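You operate a simulated robot arm through the tools that you are given. There is no shell and no other tool. Be economical: measure what you need, move in short steps, check, and stop when the job is done.

Carry out the task below with a simulated two-armed robot. There is one attempt and no reset: what you move stays moved.

## Task
Fetch the blue paper roll and stand it on the shelf under the short trials table. Take the tin marked wax and put it on the shelf of the steel bench. Turn the black knob marked pop hold to HOLD. Put the bottle marked soap on the upper deck of the rail trolley away on the shelf marked cleaning. Push the pull-out shelf of far bench shut. The order is free. Set down upright: blue paper roll, tin marked wax, bottle marked soap. The pull-out shelf of far bench goes toward x +0.0, y +1.0, z +0.0 (a direction in the base frame), to its stop.

It is judged by the outcome, as a careful person would: the job done as asked, and still so three seconds after it is handed in. It fails if anything else is knocked over, pushed out of place, dropped, spilled or broken.

## Robot
Two 7-joint arms with two-finger parallel grippers on one trunk, on a base that drives. Base frame: it is fixed to the floor where the robot stands at the start and does not move with it; the origin is under the middle of the robot, x ahead of it, y to its left, z up. Lengths are in mm, angles in degrees, forces in N, time in s.
The left shoulder is at the start at [50, 168, 986], the right one opposite. With the tool pointing down near the work surface each hand reaches from about 100 to 340 mm from the robot's upright axis, wherever it stands, measured 20 degrees to its own side. Places, roughly: black knob marked pop hold [-100, 2600, 900]; blue paper roll (8x8x16 cm) [500, 100, 200]; bottle marked soap [-8250, -1500, 1000]; pull-out shelf of far bench [-2300, 2300, 900]; shelf marked cleaning [600, -200, 200]; shelf of the steel bench [100, -1800, 300]; shelf under the short trials table [-100, 2700, 300]. Payload 1.57 kg a hand.
Tool frame (each hand has its own): the origin (TCP) lies between the finger pads and is the grasp point; the fingertips stand 30 mm ahead of it; z points along the fingers, y is the line along which they close. Largest opening 80 mm; finger width 17, thickness 12; the body of the gripper, 40 by 82 mm, starts 80 mm behind the TCP.
Orientation is told as [roll, pitch, yaw] about the base's x, y, z axes, in that order, counted from this pose: with the fingers straight down and closing along the base's y, the tool's x points along the base's -x, its y along +y and its z along -z.

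## Interface
- The arms move only by the tool step_arm. It takes "left_motion", "right_motion" or both (then of equal length, played together; a hand with none holds still); each is a list of rows, each a list of 3 entries, a list of its own where there are three numbers: the turn, a rotation vector about the tool's x, y, z in rad, then the shift along the tool's x, y, z in mm, then the opening, from 0 (shut) to 1 (fully open). In form: [[[ax, ay, az], [dx, dy, dz], gripper], ...]. A call has 1 to 20 rows; each row shifts and turns the commanded pose from where the row before left it, along the tool's axes as they then stand. Rows are played at 5 a second. More than 50 mm and 8.6 degrees between two rows, or a gripper value outside its range, and nothing of the call is played. Where a pose cannot be reached the arm comes as near as it can. A force on the tool above 40 N (or 10 N above the force at the start of the call, whichever is more), or a blocked arm, ends the call early, and 0.2 s more pass. Each finger travels about 45 mm/s and halts on what it meets, pressing with about 33 N; the grip force reading is that of the motor and also rises with nothing between the fingers. The clock runs only during rows and for 0.2 s after the last one: add rows that do not move to give the fingers time. The reply holds the time, the measured pose of the TCP, the force on the tool along the base axes, the opening and the grip force, in the units named above and with some noise, with the torque about the TCP (base axes, N m) and any sound that the robot's microphone picked up.
- Cameras (640 x 400 px; columns grow to the right, rows downward): "scene" is now at [132.4, -10.3, 1211.6]; the picture's right is [-0.10, -0.99, 0.00], its down [-0.44, 0.04, -0.90] and it looks along [0.89, -0.09, -0.45] (base axes); focal length 214 px, centre (320, 200). "left" rides on the left gripper at [72, 7, -122] in its tool frame; the picture's right is [-0.09, 1.00, 0.00], its down [-0.84, -0.08, -0.54] and it looks along [-0.54, -0.05, 0.84] (tool axes); focal length 238 px, centre (320, 200). "right" rides on the right gripper at [72, -7, -122] in its tool frame; the picture's right is [0.09, 1.00, 0.00], its down [-0.84, 0.08, -0.54] and it looks along [-0.54, 0.05, 0.84] (tool axes); focal length 238 px, centre (320, 200). There is no depth. A picture from a camera that has moved, and an enlarged one, comes with that camera's place and axes in the base frame and with its lens.
- capture(camera): a new picture of that camera. No time passes.
- slide_trunk(by): slides the trunk up (or, below 0, down) by that many mm; the arms and the scene camera ride with it, the base frame stays. It gives what a move gives, with no picture.
- roll_base(legs): drives the robot by 1 to 6 legs, each [ahead, left, turn to the left] in mm, mm and degrees, along the robot's own axes; the way and the turn of a leg run together, so that a leg with both is an arc; at most 1500 mm and 180 degrees a leg. The arms and the cameras ride along, it lands a little off, and it stops where it bumps. It gives what a move gives.
- aim_head(pan, tilt): turns the head with the scene camera to pan (to the left, within 80 degrees either way) and tilt (down, from -29 to 69), counted from straight ahead of the robot. It gives what a move gives.
- close_up(camera, box): a new picture of the part [left, top, right, bottom] of that camera's present view, enlarged. No time passes.
- hand_in(): hands the job in; it is judged then, once.

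Work in short steps. Places have to be worked out from the pictures, the camera data and where the tool is seen: move nearer, look again, correct. Check each grasp and each placing, and mend what went wrong. You have 165 turns and 118 pictures in all, those below and enlarged ones among them. Open the grippers and draw the arms clear of the work before you hand the job in, unless the task says otherwise.

The tools are called after "Emit:" by a JSON object that holds its "api" and its "payload". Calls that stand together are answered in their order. step_arm: Moves the arms, as the interface text tells. Its arguments: {"type":"object","properties":{"left_motion":{"type":"array","items":{"type":"array"}},"right_motion":{"type":"array","items":{"type":"array"}}},"required":[]} The other tools are called the same way: slide_trunk (by) slides the trunk up or down; roll_base (legs) drives the base; aim_head (pan, tilt) turns the head that bears the scene camera; capture (camera) takes a picture; close_up (camera, box) takes an enlarged picture of a part of a camera's view; hand_in () hands the job in.

At the start:

```text
time_s: 0.0
left_ee_pos: [336.2, 83.8, 1186.5]
left_tool_rot: [0.0, 0.0, 0.1]
left_ft_force: [0.1, -0.3, -0.9]
left_wrist_torque: [0.03, -0.03, 0.0]
left_gripper_width: 80.2
left_finger_force: 0.0
right_ee_pos: [298.9, -178.0, 1155.3]
right_tool_rot: [0.1, 0.0, -0.1]
right_ft_force: [-0.4, 0.0, 0.6]
right_wrist_torque: [-0.01, 0.02, 0.03]
right_gripper_width: 79.9
right_finger_force: 0.1
trunk travel left (down, up): [-155.0, 288.0]
robot x, y, heading: [0.7, -0.9, -0.2]
head pan, tilt: [-5.8, 26.5]
```

scene: 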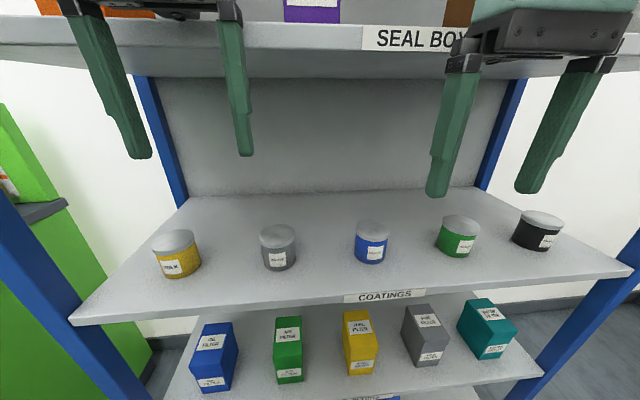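
right: 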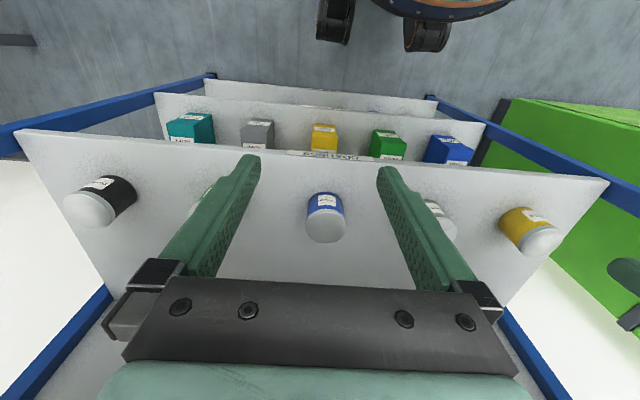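
left: 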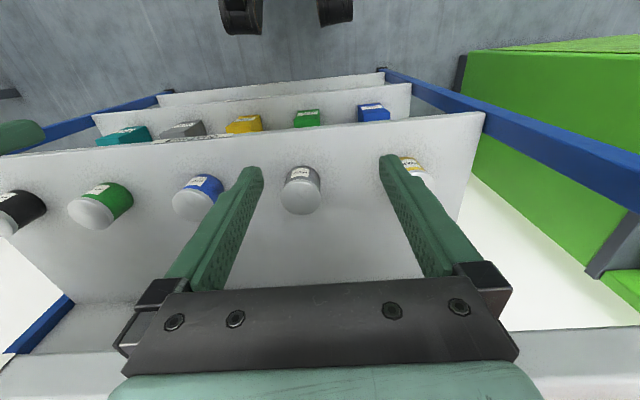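

The shelf rack stands in front of me with tins on the COATINGS shelf. I zoom in to read the labels.

Emit:
{"api": "close_up", "payload": {"camera": "scene", "box": [140, 190, 360, 300]}}

Emit:
{"api": "close_up", "payload": {"camera": "scene", "box": [340, 190, 580, 300]}}

Emit:
{"api": "aim_head", "payload": {"pan": 0, "tilt": 60}}

Emit:
{"api": "capture", "payload": {"camera": "scene"}}

```text
2.91 times, centred on (250, 245) of scene
camera zoom: at [132.4, -10.3, 1211.6], right [-0.1, -0.99, 0.0], down [-0.44, 0.04, -0.9], along [0.89, -0.09, -0.45], focal length 624 px, centre (524, 69)
```

zoom: 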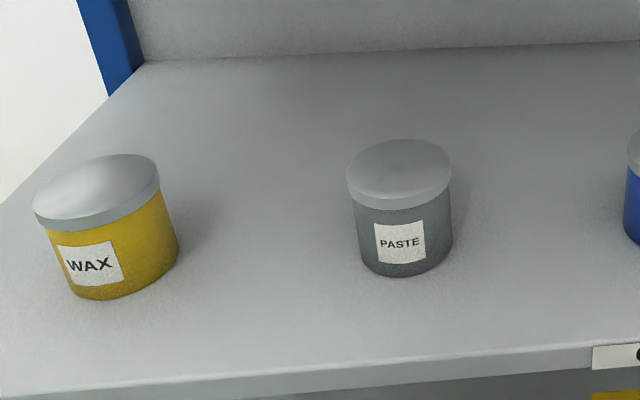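

```text
2.67 times, centred on (460, 245) of scene
camera zoom: at [132.4, -10.3, 1211.6], right [-0.1, -0.99, 0.0], down [-0.44, 0.04, -0.9], along [0.89, -0.09, -0.45], focal length 572 px, centre (-53, 80)
```

zoom: 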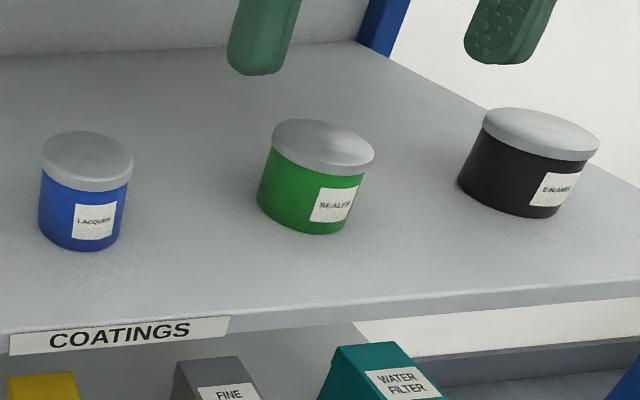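

```text
time_s: 1.0
left_ee_pos: [337.9, 85.1, 1186.9]
left_tool_rot: [0.0, -0.1, 0.0]
left_ft_force: [-0.9, 0.3, 0.9]
left_wrist_torque: [0.02, -0.03, 0.02]
left_gripper_width: 80.2
left_finger_force: 0.1
right_ee_pos: [298.6, -177.6, 1153.6]
right_tool_rot: [0.1, 0.0, -0.1]
right_ft_force: [0.0, 1.2, 0.2]
right_wrist_torque: [0.01, -0.01, -0.02]
right_gripper_width: 80.0
right_finger_force: 0.0
trunk travel left (down, up): [-155.0, 288.0]
robot x, y, heading: [4.1, 2.3, 0.3]
head pan, tilt: [0.0, 60.0]
```

```text
112 pictures are left
camera scene: at [107.9, -1.0, 1164.0], right [0.0, -1.0, 0.0], down [-0.87, 0.0, -0.5], along [0.5, 0.0, -0.87], focal length 214 px, centre (320, 200)
```

scene: 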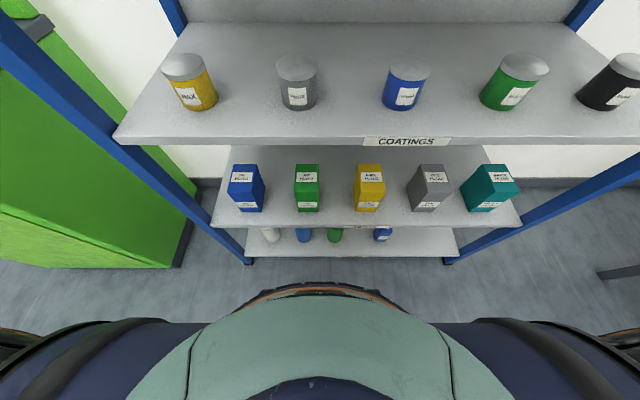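

WAX is the yellow tin at about (505, 248, 915), and the COATINGS edge lies near x≈400, z≈880. I lower the left hand and pitch it forward for a sloping grasp, and draw the right hand back.

Emit:
{"api": "step_arm", "payload": {"left_motion": [[[0, 0, 0], [0, 0, 45], 1], [[0, 0, 0], [0, 20, 45], 1], [[0, -0.15, 0], [0, 30, 0], 1], [[0, -0.15, 0], [0, 30, 0], 1], [[0, -0.15, 0], [0, 30, 0], 1], [[0, -0.15, 0], [0, 30, 0], 1], [[0, -0.15, 0], [0, 20, 0], 1], [[0, -0.15, 0], [0, 0, 0], 1], [[0, 0, 0], [0, 0, 0], 1]], "right_motion": [[[0, 0, 0], [30, 0, 30], 1], [[0, 0, 0], [30, 0, 30], 1], [[0, 0, 0], [30, 0, 30], 1], [[0, 0, 0], [20, 0, 30], 1], [[0, 0, 0], [0, 0, 20], 1], [[0, 0, 0], [0, 0, 0], 1], [[0, 0, 0], [0, 0, 0], 1], [[0, 0, 0], [0, 0, 0], 1], [[0, 0, 0], [0, 0, 0], 1]]}}

Emit:
{"api": "aim_head", "payload": {"pan": 15, "tilt": 35}}

Emit:
{"api": "capture", "payload": {"camera": "scene"}}

Emit:
{"api": "capture", "payload": {"camera": "left"}}

```text
time_s: 3.0
left_ee_pos: [338.2, 246.4, 1097.2]
left_tool_rot: [-0.1, -51.7, 0.1]
left_ft_force: [-0.7, 0.2, 0.6]
left_wrist_torque: [0.03, 0.01, 0.06]
left_gripper_width: 79.8
left_finger_force: 0.0
right_ee_pos: [190.6, -178.0, 1014.9]
right_tool_rot: [0.0, 0.0, -0.1]
right_ft_force: [-0.4, -0.2, -0.9]
right_wrist_torque: [0.01, -0.02, 0.02]
right_gripper_width: 79.8
right_finger_force: 0.1
trunk travel left (down, up): [-155.0, 288.0]
robot x, y, heading: [-3.0, 0.3, 0.1]
head pan, tilt: [0.0, 60.0]
```

```text
time_s: 3.9
left_ee_pos: [337.3, 244.6, 1096.6]
left_tool_rot: [-0.2, -51.6, 0.1]
left_ft_force: [0.0, -0.4, 0.5]
left_wrist_torque: [0.0, 0.01, 0.0]
left_gripper_width: 80.2
left_finger_force: 0.2
right_ee_pos: [189.4, -176.6, 1015.0]
right_tool_rot: [0.1, 0.0, -0.2]
right_ft_force: [-0.5, 0.1, -0.4]
right_wrist_torque: [-0.01, -0.02, -0.02]
right_gripper_width: 80.2
right_finger_force: 0.1
trunk travel left (down, up): [-155.0, 288.0]
robot x, y, heading: [-0.7, 2.2, 0.1]
head pan, tilt: [15.0, 35.0]
```

```text
111 pictures are left
camera scene: at [126.3, 21.8, 1198.1], right [0.26, -0.97, 0.0], down [-0.55, -0.15, -0.82], along [0.79, 0.21, -0.57], focal length 214 px, centre (320, 200)
```

scene: 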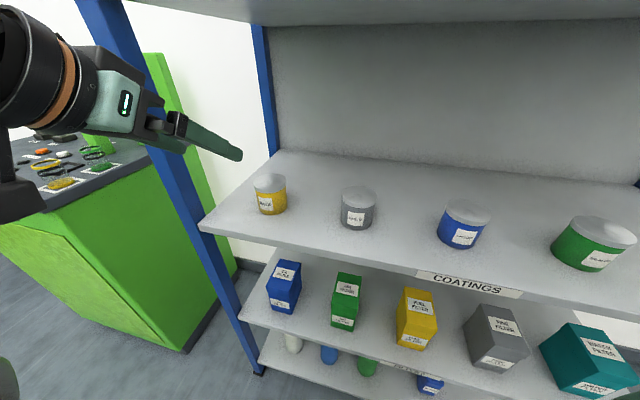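

```text
110 pictures are left
camera left: at [196.5, 250.9, 1114.7], right [0.06, 1.0, 0.07], down [0.1, -0.08, 0.99], along [0.99, -0.05, -0.1], focal length 238 px, centre (320, 200)
```

left: 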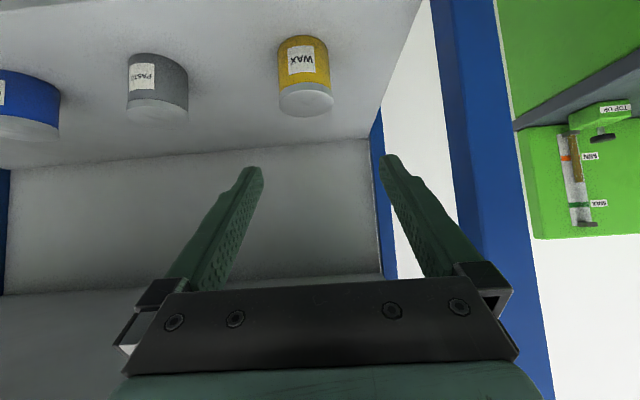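

Triangulating the two views puts the wax tin at about (472, 226, 938), Ø≈65. I move to a pre-grasp 90 mm back along the tool axis.

Emit:
{"api": "step_arm", "payload": {"left_motion": [[[0, 0, 0], [13, -6, 38], 1], [[0, 0, 0], [13, -6, 38], 1], [[0, 0, 0], [13, -7, 37], 1], [[0, 0, 0], [0, 0, 0], 1]]}}

Emit:
{"api": "capture", "payload": {"camera": "left"}}

Emit:
{"api": "capture", "payload": {"camera": "scene"}}

```text
time_s: 4.9
left_ee_pos: [401.4, 227.0, 996.4]
left_tool_rot: [0.0, -51.5, 0.1]
left_ft_force: [-0.8, 0.3, 0.6]
left_wrist_torque: [-0.03, -0.01, -0.03]
left_gripper_width: 80.0
left_finger_force: 0.1
right_ee_pos: [191.2, -178.2, 1016.4]
right_tool_rot: [0.1, 0.0, -0.1]
right_ft_force: [-0.4, 0.2, 0.0]
right_wrist_torque: [0.01, -0.02, -0.01]
right_gripper_width: 79.8
right_finger_force: 0.1
trunk travel left (down, up): [-155.0, 288.0]
robot x, y, heading: [-1.9, -1.6, -0.0]
head pan, tilt: [15.0, 35.0]
```

```text
109 pictures are left
camera left: at [261.7, 232.5, 1014.4], right [0.06, 1.0, 0.07], down [0.1, -0.08, 0.99], along [0.99, -0.05, -0.1], focal length 238 px, centre (320, 200)
```

left: 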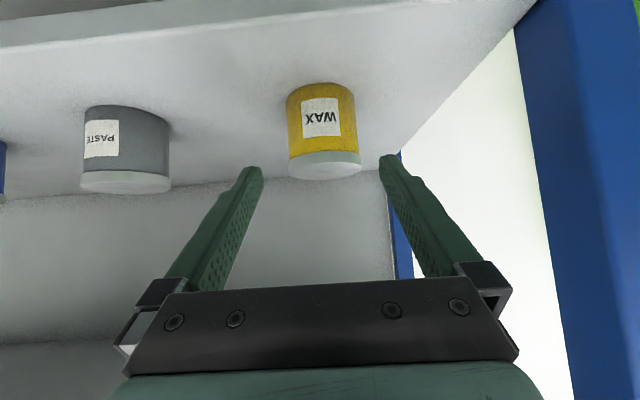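

```text
108 pictures are left
camera scene: at [126.3, 21.8, 1198.2], right [0.26, -0.97, 0.0], down [-0.55, -0.15, -0.82], along [0.79, 0.21, -0.57], focal length 214 px, centre (320, 200)
```

scene: 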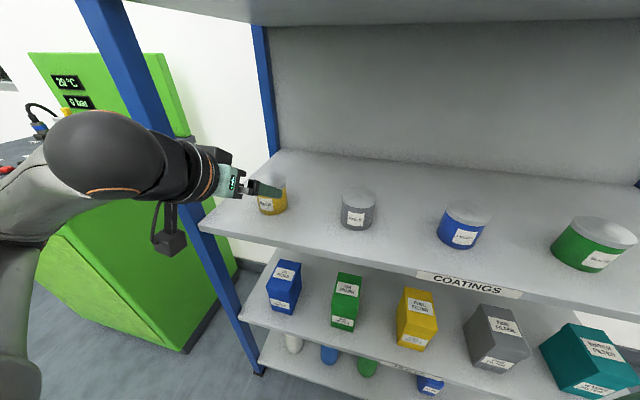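

The tin is centred at y≈230 and is 65 wide. I advance along the tool axis to it and close.

Emit:
{"api": "step_arm", "payload": {"left_motion": [[[0, 0, 0], [1, 3, 32], 1], [[0, 0, 0], [1, 0, 32], 1], [[0, 0, 0], [1, 0, 32], 1], [[0, 0, 0], [0, 0, 0], 1], [[0, 0, 0], [0, 0, 0], 0.4], [[0, 0, 0], [0, 0, 0], 0.4], [[0, 0, 0], [0, 0, 0], 0.4]]}}

Emit:
{"api": "capture", "payload": {"camera": "left"}}

```text
time_s: 6.5
left_ee_pos: [474.3, 229.5, 933.8]
left_tool_rot: [-0.1, -51.6, 0.1]
left_ft_force: [-0.1, 0.5, -0.5]
left_wrist_torque: [0.02, -0.03, -0.01]
left_gripper_width: 66.0
left_finger_force: 32.4
right_ee_pos: [189.2, -177.2, 1015.7]
right_tool_rot: [0.2, 0.1, -0.2]
right_ft_force: [0.1, -0.1, 0.3]
right_wrist_torque: [0.0, -0.03, 0.0]
right_gripper_width: 79.8
right_finger_force: 0.0
trunk travel left (down, up): [-155.0, 288.0]
robot x, y, heading: [1.2, -4.4, -0.2]
head pan, tilt: [15.0, 35.0]
```

```text
107 pictures are left
camera left: at [334.2, 234.7, 952.0], right [0.06, 1.0, 0.07], down [0.1, -0.08, 0.99], along [0.99, -0.05, -0.1], focal length 238 px, centre (320, 200)
```

left: 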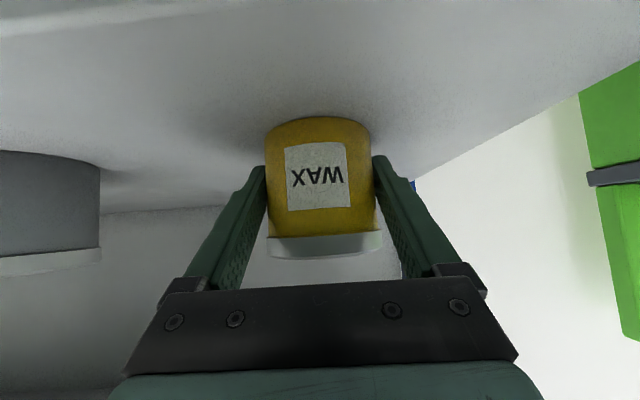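

The grip holds at 66 mm. I lift the tin straight up, then draw it back off the shelf.

Emit:
{"api": "step_arm", "payload": {"left_motion": [[[0, 0, 0], [-16, 0, -12], 0.4], [[0, 0, 0], [-16, 0, -12], 0.4], [[0, 0, 0], [-16, 0, -12], 0.4], [[0, 0, 0], [25, 0, -31], 0.4], [[0, 0, 0], [25, 0, -31], 0.4], [[0, 0, 0], [25, 0, -31], 0.4], [[0, 0, 0], [25, 0, -31], 0.4], [[0, 0, 0], [12, 0, -16], 0.4], [[0, 0, 0], [0, 0, 0], 0.4]]}}

Emit:
{"api": "aim_head", "payload": {"pan": 0, "tilt": 50}}

Emit:
{"api": "capture", "payload": {"camera": "scene"}}

```text
time_s: 8.5
left_ee_pos: [334.0, 227.3, 1037.3]
left_tool_rot: [-0.1, -51.5, 0.1]
left_ft_force: [0.2, 1.2, -1.9]
left_wrist_torque: [-0.02, 0.03, 0.0]
left_gripper_width: 66.4
left_finger_force: 33.3
left hand out of reach, approached as far as the arm can: row 6, 7, 8
right_ee_pos: [190.4, -177.2, 1014.2]
right_tool_rot: [0.1, -0.1, -0.1]
right_ft_force: [-0.1, -0.8, -0.7]
right_wrist_torque: [0.01, 0.0, -0.02]
right_gripper_width: 80.1
right_finger_force: 0.1
trunk travel left (down, up): [-155.0, 288.0]
robot x, y, heading: [0.0, -0.0, -0.2]
head pan, tilt: [15.0, 35.0]
```

```text
time_s: 9.2
left_ee_pos: [333.7, 228.4, 1036.1]
left_tool_rot: [-0.2, -51.6, 0.1]
left_ft_force: [-0.1, 0.4, -0.8]
left_wrist_torque: [0.03, 0.04, -0.05]
left_gripper_width: 65.9
left_finger_force: 33.0
right_ee_pos: [191.1, -177.1, 1016.0]
right_tool_rot: [0.1, 0.0, -0.1]
right_ft_force: [-0.4, -0.1, 0.4]
right_wrist_torque: [-0.04, -0.02, 0.04]
right_gripper_width: 80.2
right_finger_force: 0.1
trunk travel left (down, up): [-155.0, 288.0]
robot x, y, heading: [-2.2, -2.1, 0.1]
head pan, tilt: [0.0, 50.0]
```

```text
106 pictures are left
camera scene: at [118.3, -0.9, 1176.5], right [0.0, -1.0, 0.0], down [-0.77, 0.0, -0.64], along [0.64, 0.0, -0.77], focal length 214 px, centre (320, 200)
```

scene: 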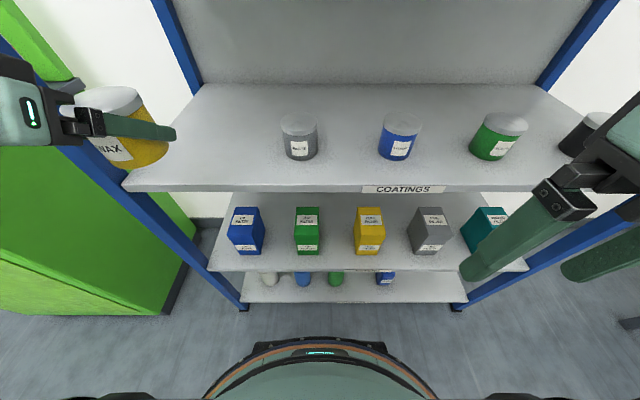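

The tin is held in the left hand. I raise that hand and prepare the right hand to fetch the blue roll from the bottom shelf; the base moves left so the roll lies in front of the right arm.

Emit:
{"api": "step_arm", "payload": {"left_motion": [[[0, 0, 0], [-26, 0, -21], 0.4], [[0, 0, 0], [-26, 0, -21], 0.4], [[0, 0, 0], [-26, 0, -21], 0.4], [[0, 0, 0], [-26, 0, -21], 0.4], [[0, 0, 0], [0, 0, 0], 0.4]]}}

Emit:
{"api": "roll_base", "payload": {"legs": [[-150, 0, 0], [0, 230, 0]]}}

Emit:
{"api": "slide_trunk", "payload": {"by": -155}}

Emit:
{"api": "aim_head", "payload": {"pan": -15, "tilt": 50}}

Emit:
{"api": "capture", "payload": {"camera": "scene"}}

```text
time_s: 10.4
left_ee_pos: [332.4, 228.4, 1172.6]
left_tool_rot: [-0.1, -51.6, 0.0]
left_ft_force: [0.2, 0.2, -2.1]
left_wrist_torque: [-0.01, 0.02, -0.02]
left_gripper_width: 65.9
left_finger_force: 32.5
right_ee_pos: [188.9, -177.9, 1015.3]
right_tool_rot: [0.1, 0.0, -0.1]
right_ft_force: [0.4, 0.2, 0.2]
right_wrist_torque: [0.03, 0.01, 0.04]
right_gripper_width: 80.1
right_finger_force: 0.2
trunk travel left (down, up): [-155.0, 288.0]
robot x, y, heading: [1.2, -0.9, -0.0]
head pan, tilt: [0.0, 50.0]
```

```text
time_s: 14.0
left_ee_pos: [183.2, 456.2, 1171.1]
left_tool_rot: [-0.1, -51.7, 0.0]
left_ft_force: [0.8, 0.1, -1.8]
left_wrist_torque: [-0.01, 0.03, -0.02]
left_gripper_width: 65.8
left_finger_force: 33.4
right_ee_pos: [39.6, 49.9, 1014.7]
right_tool_rot: [0.1, 0.0, -0.3]
right_ft_force: [0.7, 0.2, -0.4]
right_wrist_torque: [-0.01, -0.02, 0.03]
right_gripper_width: 80.0
right_finger_force: 0.1
trunk travel left (down, up): [-155.0, 288.0]
robot x, y, heading: [-151.9, 223.6, 0.1]
head pan, tilt: [0.0, 50.0]
```

```text
time_s: 15.8
left_ee_pos: [183.0, 455.4, 1016.8]
left_tool_rot: [0.0, -51.7, 0.0]
left_ft_force: [-0.4, -0.2, -3.3]
left_wrist_torque: [-0.02, -0.01, -0.01]
left_gripper_width: 65.9
left_finger_force: 33.1
right_ee_pos: [40.1, 50.0, 859.8]
right_tool_rot: [0.1, 0.0, -0.3]
right_ft_force: [0.2, 0.5, 0.0]
right_wrist_torque: [0.04, -0.04, 0.01]
right_gripper_width: 80.0
right_finger_force: 0.0
trunk travel left (down, up): [0.0, 443.0]
robot x, y, heading: [-151.0, 229.0, -0.0]
head pan, tilt: [0.0, 50.0]
```

```text
time_s: 16.6
left_ee_pos: [182.9, 456.0, 1016.0]
left_tool_rot: [-0.1, -51.6, 0.0]
left_ft_force: [0.8, 0.0, -1.7]
left_wrist_torque: [0.01, 0.02, 0.03]
left_gripper_width: 65.9
left_finger_force: 32.7
right_ee_pos: [39.5, 50.8, 860.2]
right_tool_rot: [0.1, 0.1, -0.2]
right_ft_force: [0.1, 0.3, -0.4]
right_wrist_torque: [-0.02, -0.01, 0.03]
right_gripper_width: 79.8
right_finger_force: 0.0
trunk travel left (down, up): [0.0, 443.0]
robot x, y, heading: [-152.0, 230.3, -0.0]
head pan, tilt: [-15.0, 50.0]
```

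```text
105 pictures are left
camera scene: at [-34.5, 207.0, 1021.8], right [-0.26, -0.97, 0.0], down [-0.74, 0.2, -0.64], along [0.62, -0.17, -0.77], focal length 214 px, centre (320, 200)
```

scene: 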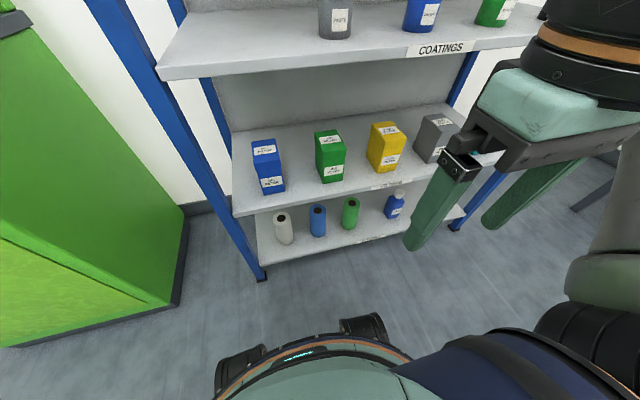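

Bottom shelf, from the left: white roll, blue roll, green roll, blue bottle. The blue roll is at about (480, 79). I bring the right hand forward, pitch it -60° and lower it in front of the rack.

Emit:
{"api": "step_arm", "payload": {"right_motion": [[[0, 0, 0], [-45, 0, 0], 1], [[0, 0, 0], [-45, 0, 0], 1], [[0, 0, 0], [-45, 0, 0], 1], [[0, 0, 0], [-45, 0, 0], 1], [[0, -0.15, 0], [0, 0, 0], 1], [[0, -0.15, 0], [0, 0, 0], 1], [[0, -0.15, 0], [0, 0, 0], 1], [[0, -0.15, 0], [0, 0, 0], 1], [[0, -0.15, 0], [0, 0, 0], 1], [[0, -0.15, 0], [0, 0, 0], 1], [[0, -0.15, 0], [0, 0, 0], 1], [[0, 0, 0], [43, 3, 25], 1], [[0, 0, 0], [43, 4, 25], 1], [[0, 0, 0], [43, 4, 25], 1], [[0, 0, 0], [43, 4, 25], 1], [[0, 0, 0], [43, 4, 25], 1], [[0, 0, 0], [43, 4, 25], 1], [[0, 0, 0], [43, 4, 25], 1], [[0, 0, 0], [43, 4, 25], 1], [[0, 0, 0], [0, 0, 0], 1]]}}

Emit:
{"api": "capture", "payload": {"camera": "right"}}

Emit:
{"api": "capture", "payload": {"camera": "scene"}}

```text
time_s: 20.8
left_ee_pos: [183.1, 456.3, 1016.8]
left_tool_rot: [-0.1, -51.7, 0.1]
left_ft_force: [0.6, -0.7, -2.3]
left_wrist_torque: [-0.01, 0.01, -0.01]
left_gripper_width: 66.0
left_finger_force: 33.1
right_ee_pos: [279.5, 133.2, 512.3]
right_tool_rot: [0.0, -60.0, -0.4]
right_ft_force: [-0.1, 0.1, 0.3]
right_wrist_torque: [0.01, -0.02, 0.03]
right_gripper_width: 80.1
right_finger_force: 0.1
right hand out of reach, approached as far as the arm can: row 11, 12, 13, 14, 18, 19
trunk travel left (down, up): [0.0, 443.0]
robot x, y, heading: [-152.1, 231.2, -0.3]
head pan, tilt: [-15.0, 50.0]
```

```text
104 pictures are left
camera right: at [139.5, 128.8, 511.9], right [-0.04, 1.0, -0.08], down [-0.05, 0.08, 1.0], along [1.0, 0.04, 0.05], focal length 238 px, centre (320, 200)
```

right: 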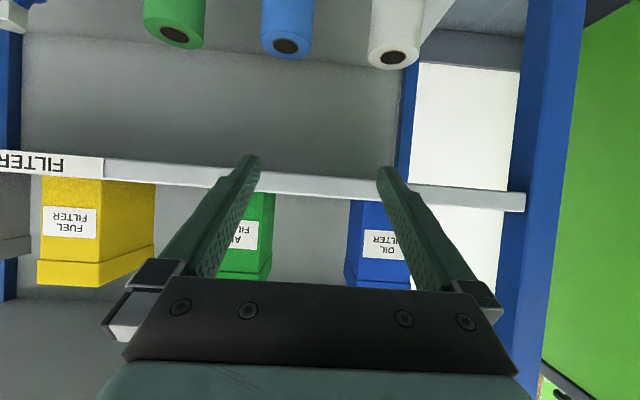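

```text
103 pictures are left
camera scene: at [-34.5, 207.0, 1021.8], right [-0.26, -0.97, 0.0], down [-0.74, 0.2, -0.64], along [0.62, -0.17, -0.77], focal length 214 px, centre (320, 200)
```

scene: 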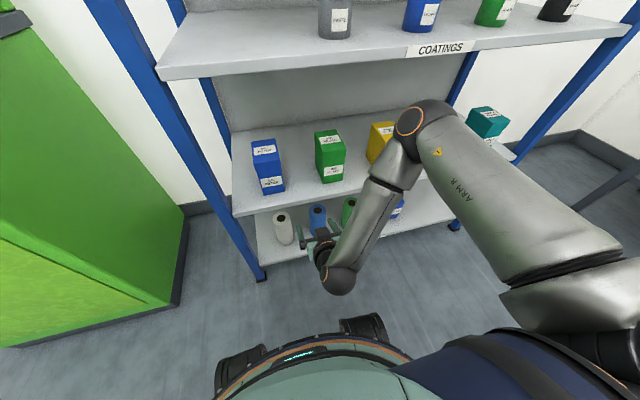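

The blue roll's axis is near (494, 73), top ≈311, Ø≈76. I try lowering the hand in front of it, moving down and right.

Emit:
{"api": "step_arm", "payload": {"right_motion": [[[0, 0, 0], [35, -15, 20], 1], [[0, 0, 0], [35, -15, 20], 1], [[0, 0, 0], [35, -15, 20], 1], [[0, 0, 0], [35, -15, 20], 1], [[0, 0, 0], [35, 0, 20], 1], [[0, 0, 0], [0, 0, 0], 1], [[0, 0, 0], [0, 0, 0], 1]]}}

```text
time_s: 21.9
left_ee_pos: [183.1, 456.9, 1016.0]
left_tool_rot: [0.0, -51.4, -0.1]
left_ft_force: [-0.1, -0.6, -2.5]
left_wrist_torque: [0.0, 0.04, 0.01]
left_gripper_width: 65.9
left_finger_force: 33.5
right_ee_pos: [286.7, 188.1, 431.2]
right_tool_rot: [-2.2, -59.6, 1.6]
right_ft_force: [-2.7, -5.8, 24.9]
right_wrist_torque: [-0.04, 4.13, 0.91]
right_gripper_width: 80.0
right_finger_force: 0.1
right hand out of reach, approached as far as the arm can: row 1, 2, 3, 4, 5
trunk travel left (down, up): [0.0, 443.0]
robot x, y, heading: [-148.7, 229.4, -0.3]
head pan, tilt: [-15.0, 50.0]
stopped in row 5 (right hand): the force on the tool passed its limit at 113 N (the readings are from after the stop); the commanded pose is now the measured one
```

Something was touched and the hand drifted sideways. I look before moving on.

Emit:
{"api": "capture", "payload": {"camera": "scene"}}

Emit:
{"api": "capture", "payload": {"camera": "right"}}

```text
102 pictures are left
camera scene: at [-35.1, 207.1, 1022.5], right [-0.26, -0.97, 0.0], down [-0.74, 0.2, -0.64], along [0.62, -0.17, -0.77], focal length 214 px, centre (320, 200)
```

scene: 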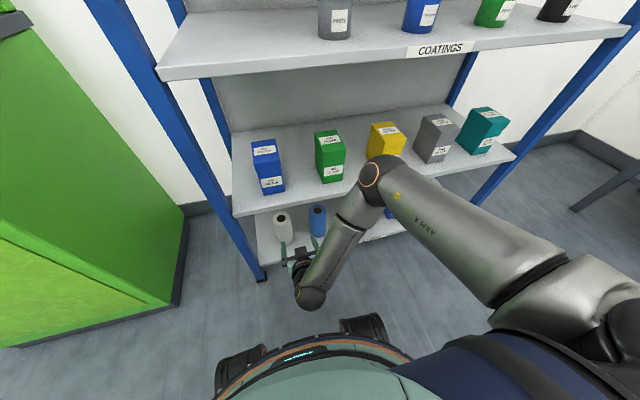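

```text
101 pictures are left
camera right: at [145.9, 182.0, 431.0], right [-0.04, 0.99, -0.1], down [-0.04, 0.1, 0.99], along [1.0, 0.04, 0.04], focal length 238 px, centre (320, 200)
```

right: 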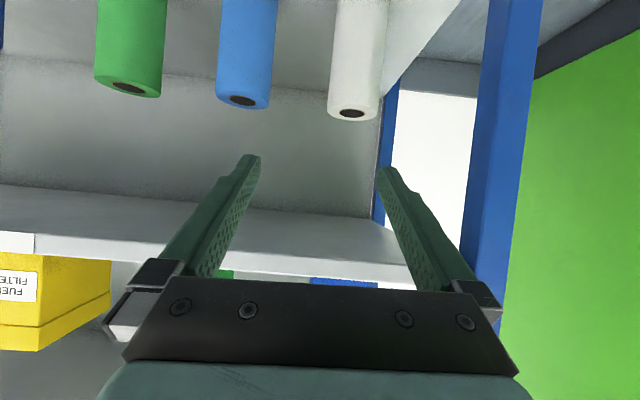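

The fold is too tight this close. I back the robot 150 mm so the arm can extend forward and down instead.

Emit:
{"api": "roll_base", "payload": {"legs": [[-150, 0, 0]]}}

Emit:
{"api": "step_arm", "payload": {"right_motion": [[[0, 0, 0], [0, -19, 40], 1], [[0, 0, 0], [0, -19, 40], 1], [[0, 0, 0], [0, -19, 40], 1], [[0, 0, 0], [5, -19, 40], 1], [[0, 0, 0], [15, -19, 40], 1], [[0, 0, 0], [15, -19, 40], 1], [[0, 0, 0], [0, 0, 0], 1], [[0, 0, 0], [0, 0, 0], 1]]}}

Emit:
{"api": "capture", "payload": {"camera": "right"}}

Emit:
{"api": "capture", "payload": {"camera": "scene"}}

```text
time_s: 22.8
left_ee_pos: [152.9, 455.3, 1015.1]
left_tool_rot: [0.1, -51.4, 0.0]
left_ft_force: [0.3, -0.5, -2.0]
left_wrist_torque: [0.01, -0.03, 0.03]
left_gripper_width: 65.9
left_finger_force: 33.3
right_ee_pos: [256.0, 188.9, 430.0]
right_tool_rot: [-2.3, -59.4, 1.7]
right_ft_force: [-1.3, -3.9, 14.8]
right_wrist_torque: [-0.02, 2.53, 0.75]
right_gripper_width: 79.9
right_finger_force: 0.1
trunk travel left (down, up): [0.0, 443.0]
robot x, y, heading: [-183.1, 232.1, -0.2]
head pan, tilt: [-15.0, 50.0]
stopped in leg 1: the force on the tool passed its limit at 41 N (the readings are from after the stop); the commanded pose is now the measured one
```

```text
time_s: 23.0
left_ee_pos: [152.3, 456.6, 1015.5]
left_tool_rot: [0.2, -51.2, 0.0]
left_ft_force: [-0.2, 0.0, -2.8]
left_wrist_torque: [0.02, -0.01, 0.01]
left_gripper_width: 65.9
left_finger_force: 32.7
right_ee_pos: [256.2, 188.1, 427.2]
right_tool_rot: [-1.9, -58.2, 1.9]
right_ft_force: [-4.8, -7.1, 23.4]
right_wrist_torque: [-0.05, 3.98, 1.12]
right_gripper_width: 79.8
right_finger_force: 0.1
right hand out of reach, approached as far as the arm can: row 1
trunk travel left (down, up): [0.0, 443.0]
robot x, y, heading: [-181.2, 228.1, 0.0]
head pan, tilt: [-15.0, 50.0]
stopped in row 1 (right hand): the force on the tool passed its limit at 78 N (the readings are from after the stop); the commanded pose is now the measured one
```

```text
100 pictures are left
camera right: at [114.8, 182.6, 430.4], right [-0.05, 0.99, -0.1], down [-0.02, 0.09, 1.0], along [1.0, 0.05, 0.01], focal length 238 px, centre (320, 200)
```

right: 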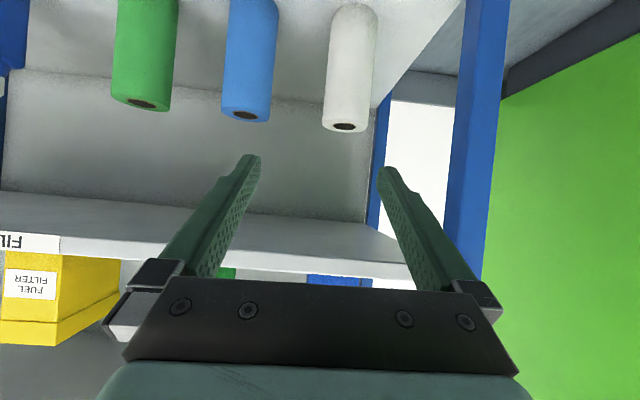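

```text
99 pictures are left
camera scene: at [-65.3, 207.0, 1022.0], right [-0.26, -0.97, 0.0], down [-0.74, 0.2, -0.64], along [0.62, -0.17, -0.77], focal length 214 px, centre (320, 200)
```

scene: 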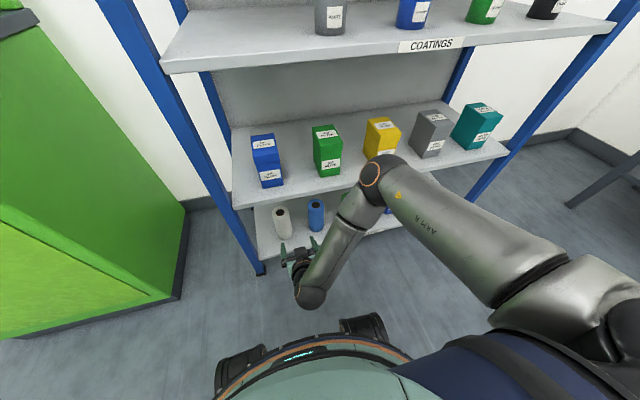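

The load stayed with the robot, so the folded arm is pressing against the robot itself. I raise the hand and push it forward to unfold it.

Emit:
{"api": "step_arm", "payload": {"right_motion": [[[0, 0, 0], [-26, 0, -15], 1], [[0, 0, 0], [-26, 0, -15], 1], [[0, 0, 0], [-26, 0, -15], 1], [[0, 0, 0], [-26, -10, -15], 1], [[0, 0, 0], [0, 0, 0], 1]]}}

```text
time_s: 24.2
left_ee_pos: [154.0, 456.0, 1015.6]
left_tool_rot: [0.1, -51.3, -0.1]
left_ft_force: [0.8, 0.7, -1.5]
left_wrist_torque: [0.03, -0.01, -0.06]
left_gripper_width: 65.9
left_finger_force: 33.3
right_ee_pos: [260.2, 181.4, 546.8]
right_tool_rot: [-1.8, -58.1, 1.7]
right_ft_force: [0.0, 0.0, -0.2]
right_wrist_torque: [0.01, 0.01, -0.03]
right_gripper_width: 80.2
right_finger_force: 0.1
trunk travel left (down, up): [0.0, 443.0]
robot x, y, heading: [-182.9, 226.7, 0.1]
head pan, tilt: [-15.0, 50.0]
```

Free now. I back 120 mm and extend the arm forward and to the right, above the roll's height and short of the rack, then go down.

Emit:
{"api": "roll_base", "payload": {"legs": [[-120, 0, 0]]}}

Emit:
{"api": "step_arm", "payload": {"right_motion": [[[0, 0, 0], [-19, -21, 33], 1], [[0, 0, 0], [-19, -21, 33], 1], [[0, 0, 0], [-19, -21, 33], 1], [[0, 0, 0], [-19, -21, 33], 1], [[0, 0, 0], [-19, -21, 33], 1], [[0, 0, 0], [35, 0, 20], 1], [[0, 0, 0], [35, 0, 20], 1], [[0, 0, 0], [35, 0, 20], 1], [[0, 0, 0], [35, 0, 20], 1], [[0, 0, 0], [0, 0, 0], 1]]}}

Emit:
{"api": "capture", "payload": {"camera": "right"}}

```text
time_s: 25.5
left_ee_pos: [32.9, 456.3, 1016.2]
left_tool_rot: [0.1, -51.3, -0.2]
left_ft_force: [-0.2, -0.6, -2.2]
left_wrist_torque: [-0.01, 0.02, -0.01]
left_gripper_width: 65.8
left_finger_force: 33.4
right_ee_pos: [138.8, 181.1, 546.2]
right_tool_rot: [-1.8, -58.0, 1.8]
right_ft_force: [1.1, -0.2, -0.1]
right_wrist_torque: [-0.02, -0.04, 0.04]
right_gripper_width: 80.0
right_finger_force: 0.1
trunk travel left (down, up): [0.0, 443.0]
robot x, y, heading: [-302.6, 227.2, -0.0]
head pan, tilt: [-15.0, 50.0]
```

```text
time_s: 27.7
left_ee_pos: [32.7, 456.4, 1016.5]
left_tool_rot: [0.2, -51.3, -0.2]
left_ft_force: [0.8, 0.0, -2.2]
left_wrist_torque: [0.0, 0.0, -0.03]
left_gripper_width: 66.0
left_finger_force: 32.6
right_ee_pos: [329.5, 75.8, 512.4]
right_tool_rot: [-1.9, -58.1, 1.7]
right_ft_force: [0.6, 0.3, -0.8]
right_wrist_torque: [0.02, 0.02, 0.03]
right_gripper_width: 80.1
right_finger_force: 0.0
right hand out of reach, approached as far as the arm can: row 6, 7, 8, 9
trunk travel left (down, up): [0.0, 443.0]
robot x, y, heading: [-303.8, 231.6, -0.2]
head pan, tilt: [-15.0, 50.0]
```

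```text
98 pictures are left
camera right: at [186.4, 69.4, 516.6], right [-0.05, 0.99, -0.1], down [-0.02, 0.1, 1.0], along [1.0, 0.05, 0.01], focal length 238 px, centre (320, 200)
```

right: 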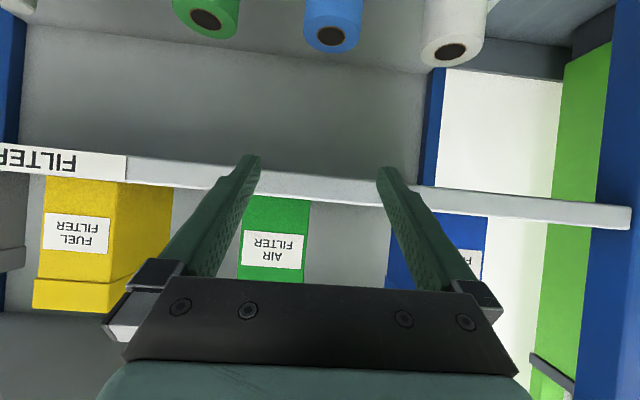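

Low targets demand a less upturned wrist, so I use a pitch of -45° and lower the hand from here with the arm well extended.

Emit:
{"api": "step_arm", "payload": {"right_motion": [[[0, 0.115, 0.01], [0, 0, 0], 1], [[0, 0.115, 0.01], [0, 0, 0], 1], [[0, 0, 0], [23.6, 0, 30.7], 1], [[0, 0, 0], [23.6, 0, 30.7], 1], [[0, 0, 0], [23.6, 0, 30.7], 1], [[0, 0, 0], [23.6, 0, 30.7], 1], [[0, 0, 0], [23.6, 0, 30.7], 1], [[0, 0, 0], [0, 0, 0], 1]]}}

Emit:
{"api": "capture", "payload": {"camera": "right"}}

```text
time_s: 29.5
left_ee_pos: [33.0, 455.2, 1015.0]
left_tool_rot: [0.1, -51.3, -0.2]
left_ft_force: [0.1, 0.2, -1.0]
left_wrist_torque: [-0.02, 0.01, -0.01]
left_gripper_width: 66.0
left_finger_force: 33.0
right_ee_pos: [351.2, 77.3, 329.9]
right_tool_rot: [0.2, -45.1, -0.5]
right_ft_force: [0.4, 0.6, 0.5]
right_wrist_torque: [-0.02, 0.0, 0.01]
right_gripper_width: 80.0
right_finger_force: 0.1
right hand out of reach, approached as far as the arm can: row 7
trunk travel left (down, up): [0.0, 443.0]
robot x, y, heading: [-302.5, 230.2, -0.3]
head pan, tilt: [-15.0, 50.0]
```

```text
97 pictures are left
camera right: at [213.6, 71.5, 365.7], right [-0.06, 1.0, -0.06], down [0.21, 0.07, 0.97], along [0.98, 0.04, -0.21], focal length 238 px, centre (320, 200)
```

right: 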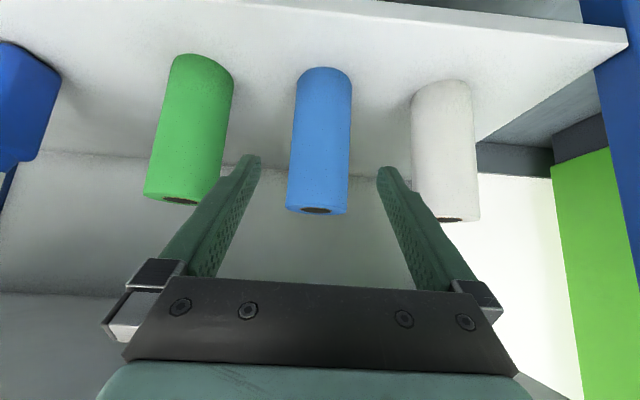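

The view is good: the roll is nearly in line, with its axis near y≈79. I drive ahead 70 mm and look again.

Emit:
{"api": "roll_base", "payload": {"legs": [[70, 0, 0]]}}

Emit:
{"api": "capture", "payload": {"camera": "right"}}

```text
time_s: 30.5
left_ee_pos: [103.8, 456.1, 1014.7]
left_tool_rot: [0.1, -51.3, -0.1]
left_ft_force: [-0.2, -0.5, -3.0]
left_wrist_torque: [0.01, 0.03, -0.01]
left_gripper_width: 66.2
left_finger_force: 33.0
right_ee_pos: [423.4, 76.7, 330.5]
right_tool_rot: [-0.1, -45.0, -0.4]
right_ft_force: [-1.0, 0.7, 0.1]
right_wrist_torque: [0.02, 0.0, -0.02]
right_gripper_width: 80.1
right_finger_force: 0.1
trunk travel left (down, up): [0.0, 443.0]
robot x, y, heading: [-229.7, 227.8, -0.3]
head pan, tilt: [-15.0, 50.0]
```

```text
96 pictures are left
camera right: at [284.9, 71.0, 365.9], right [-0.06, 1.0, -0.07], down [0.21, 0.08, 0.97], along [0.98, 0.04, -0.21], focal length 238 px, centre (320, 200)
```

right: 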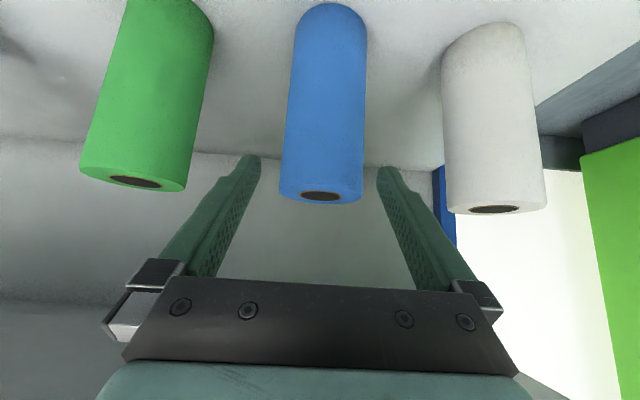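

The roll is about 75 mm wide against an opening of 80, so centring matters. I shift 5 mm left and advance part way, then compare the gaps.

Emit:
{"api": "step_arm", "payload": {"right_motion": [[[0, 0, 0], [0, 5, 0], 1], [[0, 0, 0], [10, 0, 10], 1], [[0, 0, 0], [10, 0, 10], 1], [[0, 0, 0], [0, 0, 0], 1], [[0, 0, 0], [0, 0, 0], 1]]}}

Emit:
{"api": "close_up", "payload": {"camera": "right", "box": [220, 0, 420, 220]}}

```text
time_s: 31.7
left_ee_pos: [105.2, 456.1, 1016.6]
left_tool_rot: [0.1, -51.3, -0.1]
left_ft_force: [0.0, -0.8, -2.3]
left_wrist_torque: [0.0, -0.01, 0.05]
left_gripper_width: 65.7
left_finger_force: 32.8
right_ee_pos: [411.6, 72.8, 318.7]
right_tool_rot: [-0.1, -45.0, -0.5]
right_ft_force: [0.9, -0.7, -0.1]
right_wrist_torque: [0.01, 0.02, 0.01]
right_gripper_width: 79.9
right_finger_force: 0.0
right hand out of reach, approached as far as the arm can: row 2, 3
trunk travel left (down, up): [0.0, 443.0]
robot x, y, heading: [-232.1, 231.8, -0.0]
head pan, tilt: [-15.0, 50.0]
```

```text
1.82 times, centred on (320, 110) of right
camera zoom: at [274.7, 67.0, 352.6], right [-0.06, 1.0, -0.07], down [0.21, 0.08, 0.97], along [0.98, 0.04, -0.21], focal length 433 px, centre (320, 364)
```

zoom: 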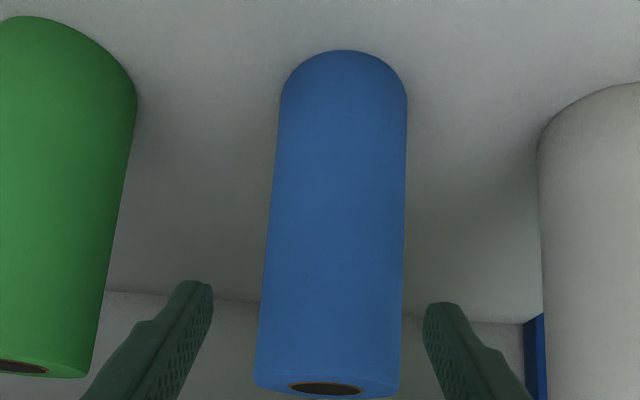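

The command now sits centred (y≈81.7), but going straight down was out of reach. I ease the pitch to -40° and advance half way around the roll.

Emit:
{"api": "step_arm", "payload": {"right_motion": [[[0, 0.087, 0], [0, 0, 0], 1], [[0, 0, 0], [-5, 0, 8], 1], [[0, 0, 0], [-3, 0, 8], 1], [[0, 0, 0], [0, 0, 0], 1], [[0, 0, 0], [0, 0, 0], 1]]}}

Emit:
{"api": "close_up", "payload": {"camera": "right", "box": [220, 0, 420, 220]}}

```text
time_s: 32.9
left_ee_pos: [103.3, 455.6, 1016.0]
left_tool_rot: [0.1, -51.3, 0.0]
left_ft_force: [0.0, -0.2, -2.0]
left_wrist_torque: [-0.01, 0.03, 0.01]
left_gripper_width: 65.9
left_finger_force: 33.2
right_ee_pos: [406.1, 66.3, 315.2]
right_tool_rot: [-0.1, -39.9, -0.3]
right_ft_force: [0.3, 0.2, -0.7]
right_wrist_torque: [0.02, 0.01, 0.01]
right_gripper_width: 80.0
right_finger_force: 0.0
right hand out of reach, approached as far as the arm can: row 1, 2, 3
trunk travel left (down, up): [0.0, 443.0]
robot x, y, heading: [-228.5, 231.1, 0.1]
head pan, tilt: [-15.0, 50.0]
```

```text
1.82 times, centred on (320, 110) of right
camera zoom: at [273.2, 60.5, 361.8], right [-0.06, 1.0, -0.06], down [0.29, 0.08, 0.95], along [0.95, 0.04, -0.3], focal length 433 px, centre (320, 364)
```

zoom: 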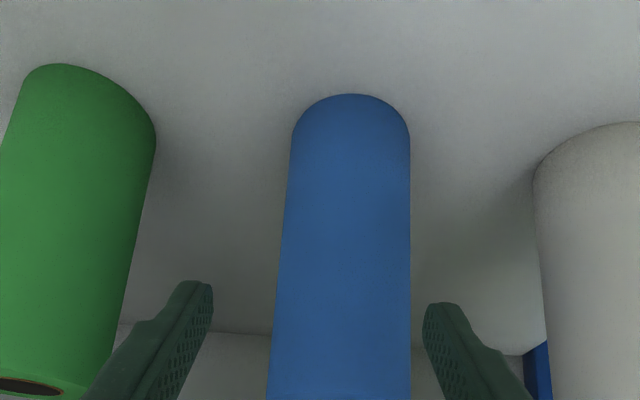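

The limit was full stretch, not folding. I pull the hand back, then drive the base 120 mm nearer so the grasp lies well within reach.

Emit:
{"api": "step_arm", "payload": {"right_motion": [[[0, 0, 0], [27, 0, -22], 1], [[0, 0, 0], [27, 0, -22], 1], [[0, 0, 0], [28, 0, -21], 1], [[0, 0, 0], [28, 0, -21], 1], [[0, 0, 0], [0, 0, 0], 1]]}}

Emit:
{"api": "roll_base", "payload": {"legs": [[120, 0, 0]]}}

Emit:
{"api": "capture", "payload": {"camera": "right"}}

```text
time_s: 34.1
left_ee_pos: [104.1, 456.4, 1015.4]
left_tool_rot: [0.1, -51.3, -0.2]
left_ft_force: [0.4, 0.8, -1.7]
left_wrist_torque: [-0.02, 0.03, 0.02]
left_gripper_width: 65.8
left_finger_force: 32.7
right_ee_pos: [301.0, 67.2, 312.2]
right_tool_rot: [-0.2, -40.0, -0.4]
right_ft_force: [-1.0, 0.3, 0.2]
right_wrist_torque: [-0.01, -0.02, 0.01]
right_gripper_width: 79.9
right_finger_force: 0.2
right hand out of reach, approached as far as the arm can: row 4
trunk travel left (down, up): [0.0, 443.0]
robot x, y, heading: [-229.0, 228.3, 0.1]
head pan, tilt: [-15.0, 50.0]
```

```text
time_s: 35.3
left_ee_pos: [223.6, 455.5, 1016.3]
left_tool_rot: [0.1, -51.3, -0.2]
left_ft_force: [-0.3, -1.1, -2.1]
left_wrist_torque: [0.0, -0.02, 0.01]
left_gripper_width: 65.9
left_finger_force: 32.8
right_ee_pos: [420.3, 67.4, 312.8]
right_tool_rot: [-0.2, -40.0, -0.5]
right_ft_force: [0.4, -0.3, 0.5]
right_wrist_torque: [-0.02, 0.04, -0.02]
right_gripper_width: 79.8
right_finger_force: 0.0
trunk travel left (down, up): [0.0, 443.0]
robot x, y, heading: [-111.6, 230.7, -0.1]
head pan, tilt: [-15.0, 50.0]
```

```text
93 pictures are left
camera right: at [287.8, 61.7, 359.0], right [-0.06, 1.0, -0.06], down [0.29, 0.08, 0.95], along [0.95, 0.04, -0.3], focal length 238 px, centre (320, 200)
```

right: 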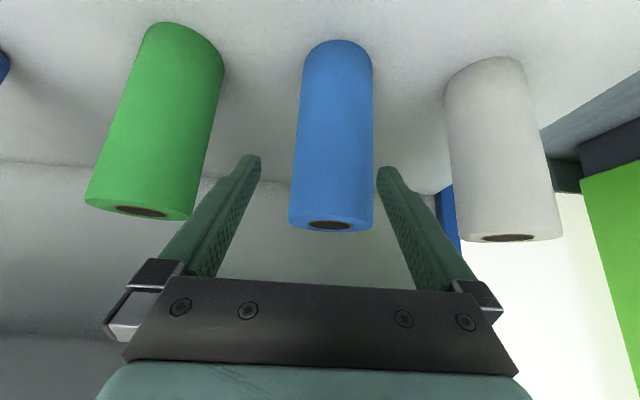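

The y position is off because of the earlier reach limit. I raise the hand slightly to get back within reach and check that y recovers.

Emit:
{"api": "step_arm", "payload": {"right_motion": [[[0, 0, 0], [-13, 0, -15], 1], [[0, 0, 0], [-3, 0, -4], 1], [[0, 0, 0], [0, 0, 0], 1]]}}

```text
time_s: 36.1
left_ee_pos: [224.1, 455.6, 1013.8]
left_tool_rot: [0.1, -51.3, -0.1]
left_ft_force: [-0.5, -0.3, -2.5]
left_wrist_torque: [-0.04, 0.0, -0.01]
left_gripper_width: 66.1
left_finger_force: 33.0
right_ee_pos: [420.8, 66.6, 336.6]
right_tool_rot: [-0.2, -40.0, -0.6]
right_ft_force: [0.5, -0.5, -0.7]
right_wrist_torque: [0.03, 0.0, -0.02]
right_gripper_width: 79.8
right_finger_force: 0.2
trunk travel left (down, up): [0.0, 443.0]
robot x, y, heading: [-111.9, 228.4, -0.1]
head pan, tilt: [-15.0, 50.0]
```

The command follows the measured pose. I shift 15 mm left to y≈81.5 and go 25 mm along the axis, then check the gaps.

Emit:
{"api": "step_arm", "payload": {"right_motion": [[[0, 0, 0], [0, 15, 0], 1], [[0, 0, 0], [-6, 0, 25], 1], [[0, 0, 0], [0, 0, 0], 1]]}}

Emit:
{"api": "close_up", "payload": {"camera": "right", "box": [220, 20, 420, 240]}}

```text
time_s: 36.9
left_ee_pos: [223.2, 455.9, 1015.3]
left_tool_rot: [0.0, -51.4, -0.3]
left_ft_force: [-0.4, 0.1, -1.6]
left_wrist_torque: [-0.01, 0.02, 0.0]
left_gripper_width: 65.9
left_finger_force: 33.5
right_ee_pos: [442.0, 80.9, 322.1]
right_tool_rot: [-0.1, -40.0, -0.5]
right_ft_force: [-0.4, -0.2, 0.1]
right_wrist_torque: [-0.01, 0.03, 0.03]
right_gripper_width: 80.0
right_finger_force: 0.0
trunk travel left (down, up): [0.0, 443.0]
robot x, y, heading: [-109.2, 225.5, -0.2]
head pan, tilt: [-15.0, 50.0]
```

```text
1.82 times, centred on (320, 130) of right
camera zoom: at [308.5, 76.4, 368.4], right [-0.06, 1.0, -0.06], down [0.29, 0.08, 0.95], along [0.95, 0.04, -0.3], focal length 433 px, centre (320, 327)
```

zoom: 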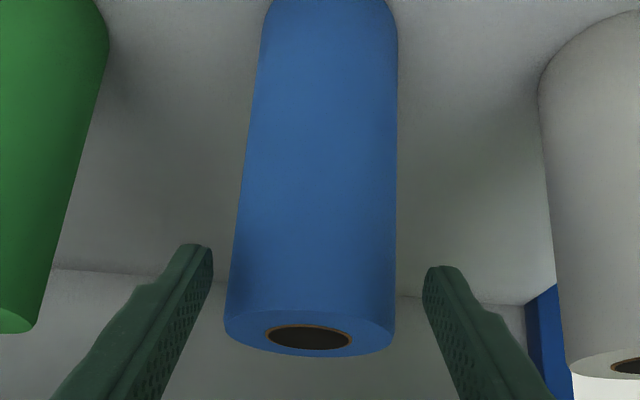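

The offset is only about -1 mm. I advance on to the grasp height.

Emit:
{"api": "step_arm", "payload": {"right_motion": [[[0, 0, 0], [0, -1, 15], 1], [[0, 0, 0], [4, 0, 20], 1], [[0, 0, 0], [6, 0, 20], 1], [[0, 0, 0], [6, 0, 20], 1], [[0, 0, 0], [0, 0, 17], 1], [[0, 0, 0], [0, 0, 0], 1]]}}

Emit:
{"api": "capture", "payload": {"camera": "right"}}

```text
time_s: 38.3
left_ee_pos: [223.5, 455.4, 1016.3]
left_tool_rot: [0.1, -51.3, -0.2]
left_ft_force: [0.5, -0.7, -2.1]
left_wrist_torque: [0.02, 0.04, 0.03]
left_gripper_width: 66.1
left_finger_force: 32.8
right_ee_pos: [477.4, 80.2, 261.5]
right_tool_rot: [0.0, -40.0, -0.5]
right_ft_force: [0.1, 0.5, -0.1]
right_wrist_torque: [-0.02, 0.01, 0.0]
right_gripper_width: 80.1
right_finger_force: 0.1
right hand out of reach, approached as far as the arm can: row 4, 5
trunk travel left (down, up): [0.0, 443.0]
robot x, y, heading: [-110.6, 227.3, -0.2]
head pan, tilt: [-15.0, 50.0]
```

```text
91 pictures are left
camera right: at [343.5, 75.4, 309.2], right [-0.06, 1.0, -0.06], down [0.29, 0.08, 0.95], along [0.95, 0.04, -0.3], focal length 238 px, centre (320, 200)
```

right: 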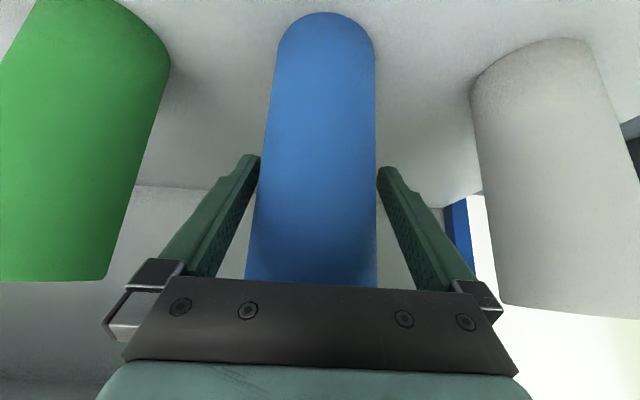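

The roll is straddled without contact, and the pads cover its widest line. I close the right gripper.

Emit:
{"api": "step_arm", "payload": {"right_motion": [[[0, 0, 0], [0, 0, 0], 0.5], [[0, 0, 0], [0, 0, 0], 0.5], [[0, 0, 0], [0, 0, 0], 0.5]]}}

Emit:
{"api": "step_arm", "payload": {"right_motion": [[[0, 0, 0], [-13, 0, -15], 0.5], [[0, 0, 0], [-13, 0, -15], 0.5], [[0, 0, 0], [0, 0, 0], 0.5]]}}

Emit:
{"api": "capture", "payload": {"camera": "right"}}

```text
time_s: 39.1
left_ee_pos: [222.8, 455.9, 1015.1]
left_tool_rot: [0.1, -51.4, -0.3]
left_ft_force: [0.0, -0.2, -2.2]
left_wrist_torque: [-0.01, 0.01, 0.01]
left_gripper_width: 66.1
left_finger_force: 33.7
right_ee_pos: [477.3, 79.5, 261.8]
right_tool_rot: [-0.1, -40.1, -0.5]
right_ft_force: [0.0, -0.8, 0.8]
right_wrist_torque: [0.0, -0.04, 0.0]
right_gripper_width: 69.3
right_finger_force: 33.0
trunk travel left (down, up): [0.0, 443.0]
robot x, y, heading: [-107.5, 231.7, 0.1]
head pan, tilt: [-15.0, 50.0]
```

```text
time_s: 39.9
left_ee_pos: [223.2, 454.8, 1015.5]
left_tool_rot: [0.1, -51.3, -0.2]
left_ft_force: [0.7, 0.2, -2.1]
left_wrist_torque: [0.0, -0.01, 0.0]
left_gripper_width: 65.9
left_finger_force: 33.5
right_ee_pos: [479.0, 79.6, 302.6]
right_tool_rot: [-0.2, -40.0, -0.5]
right_ft_force: [0.2, 0.8, -2.1]
right_wrist_torque: [-0.03, -0.02, 0.02]
right_gripper_width: 69.0
right_finger_force: 32.4
trunk travel left (down, up): [0.0, 443.0]
robot x, y, heading: [-113.1, 226.0, -0.1]
head pan, tilt: [-15.0, 50.0]
```

```text
90 pictures are left
camera right: at [345.0, 74.8, 349.6], right [-0.06, 1.0, -0.06], down [0.29, 0.08, 0.95], along [0.95, 0.04, -0.3], focal length 238 px, centre (320, 200)
```

right: 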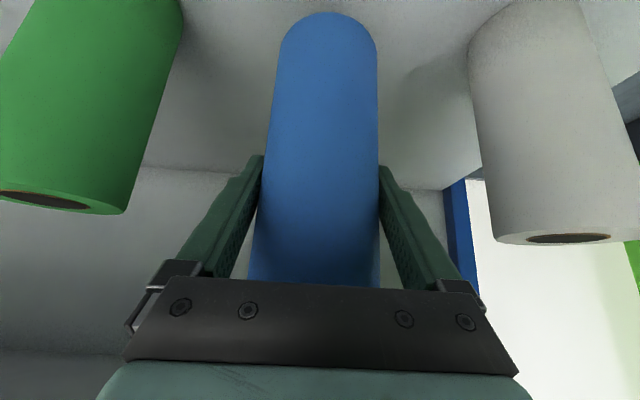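

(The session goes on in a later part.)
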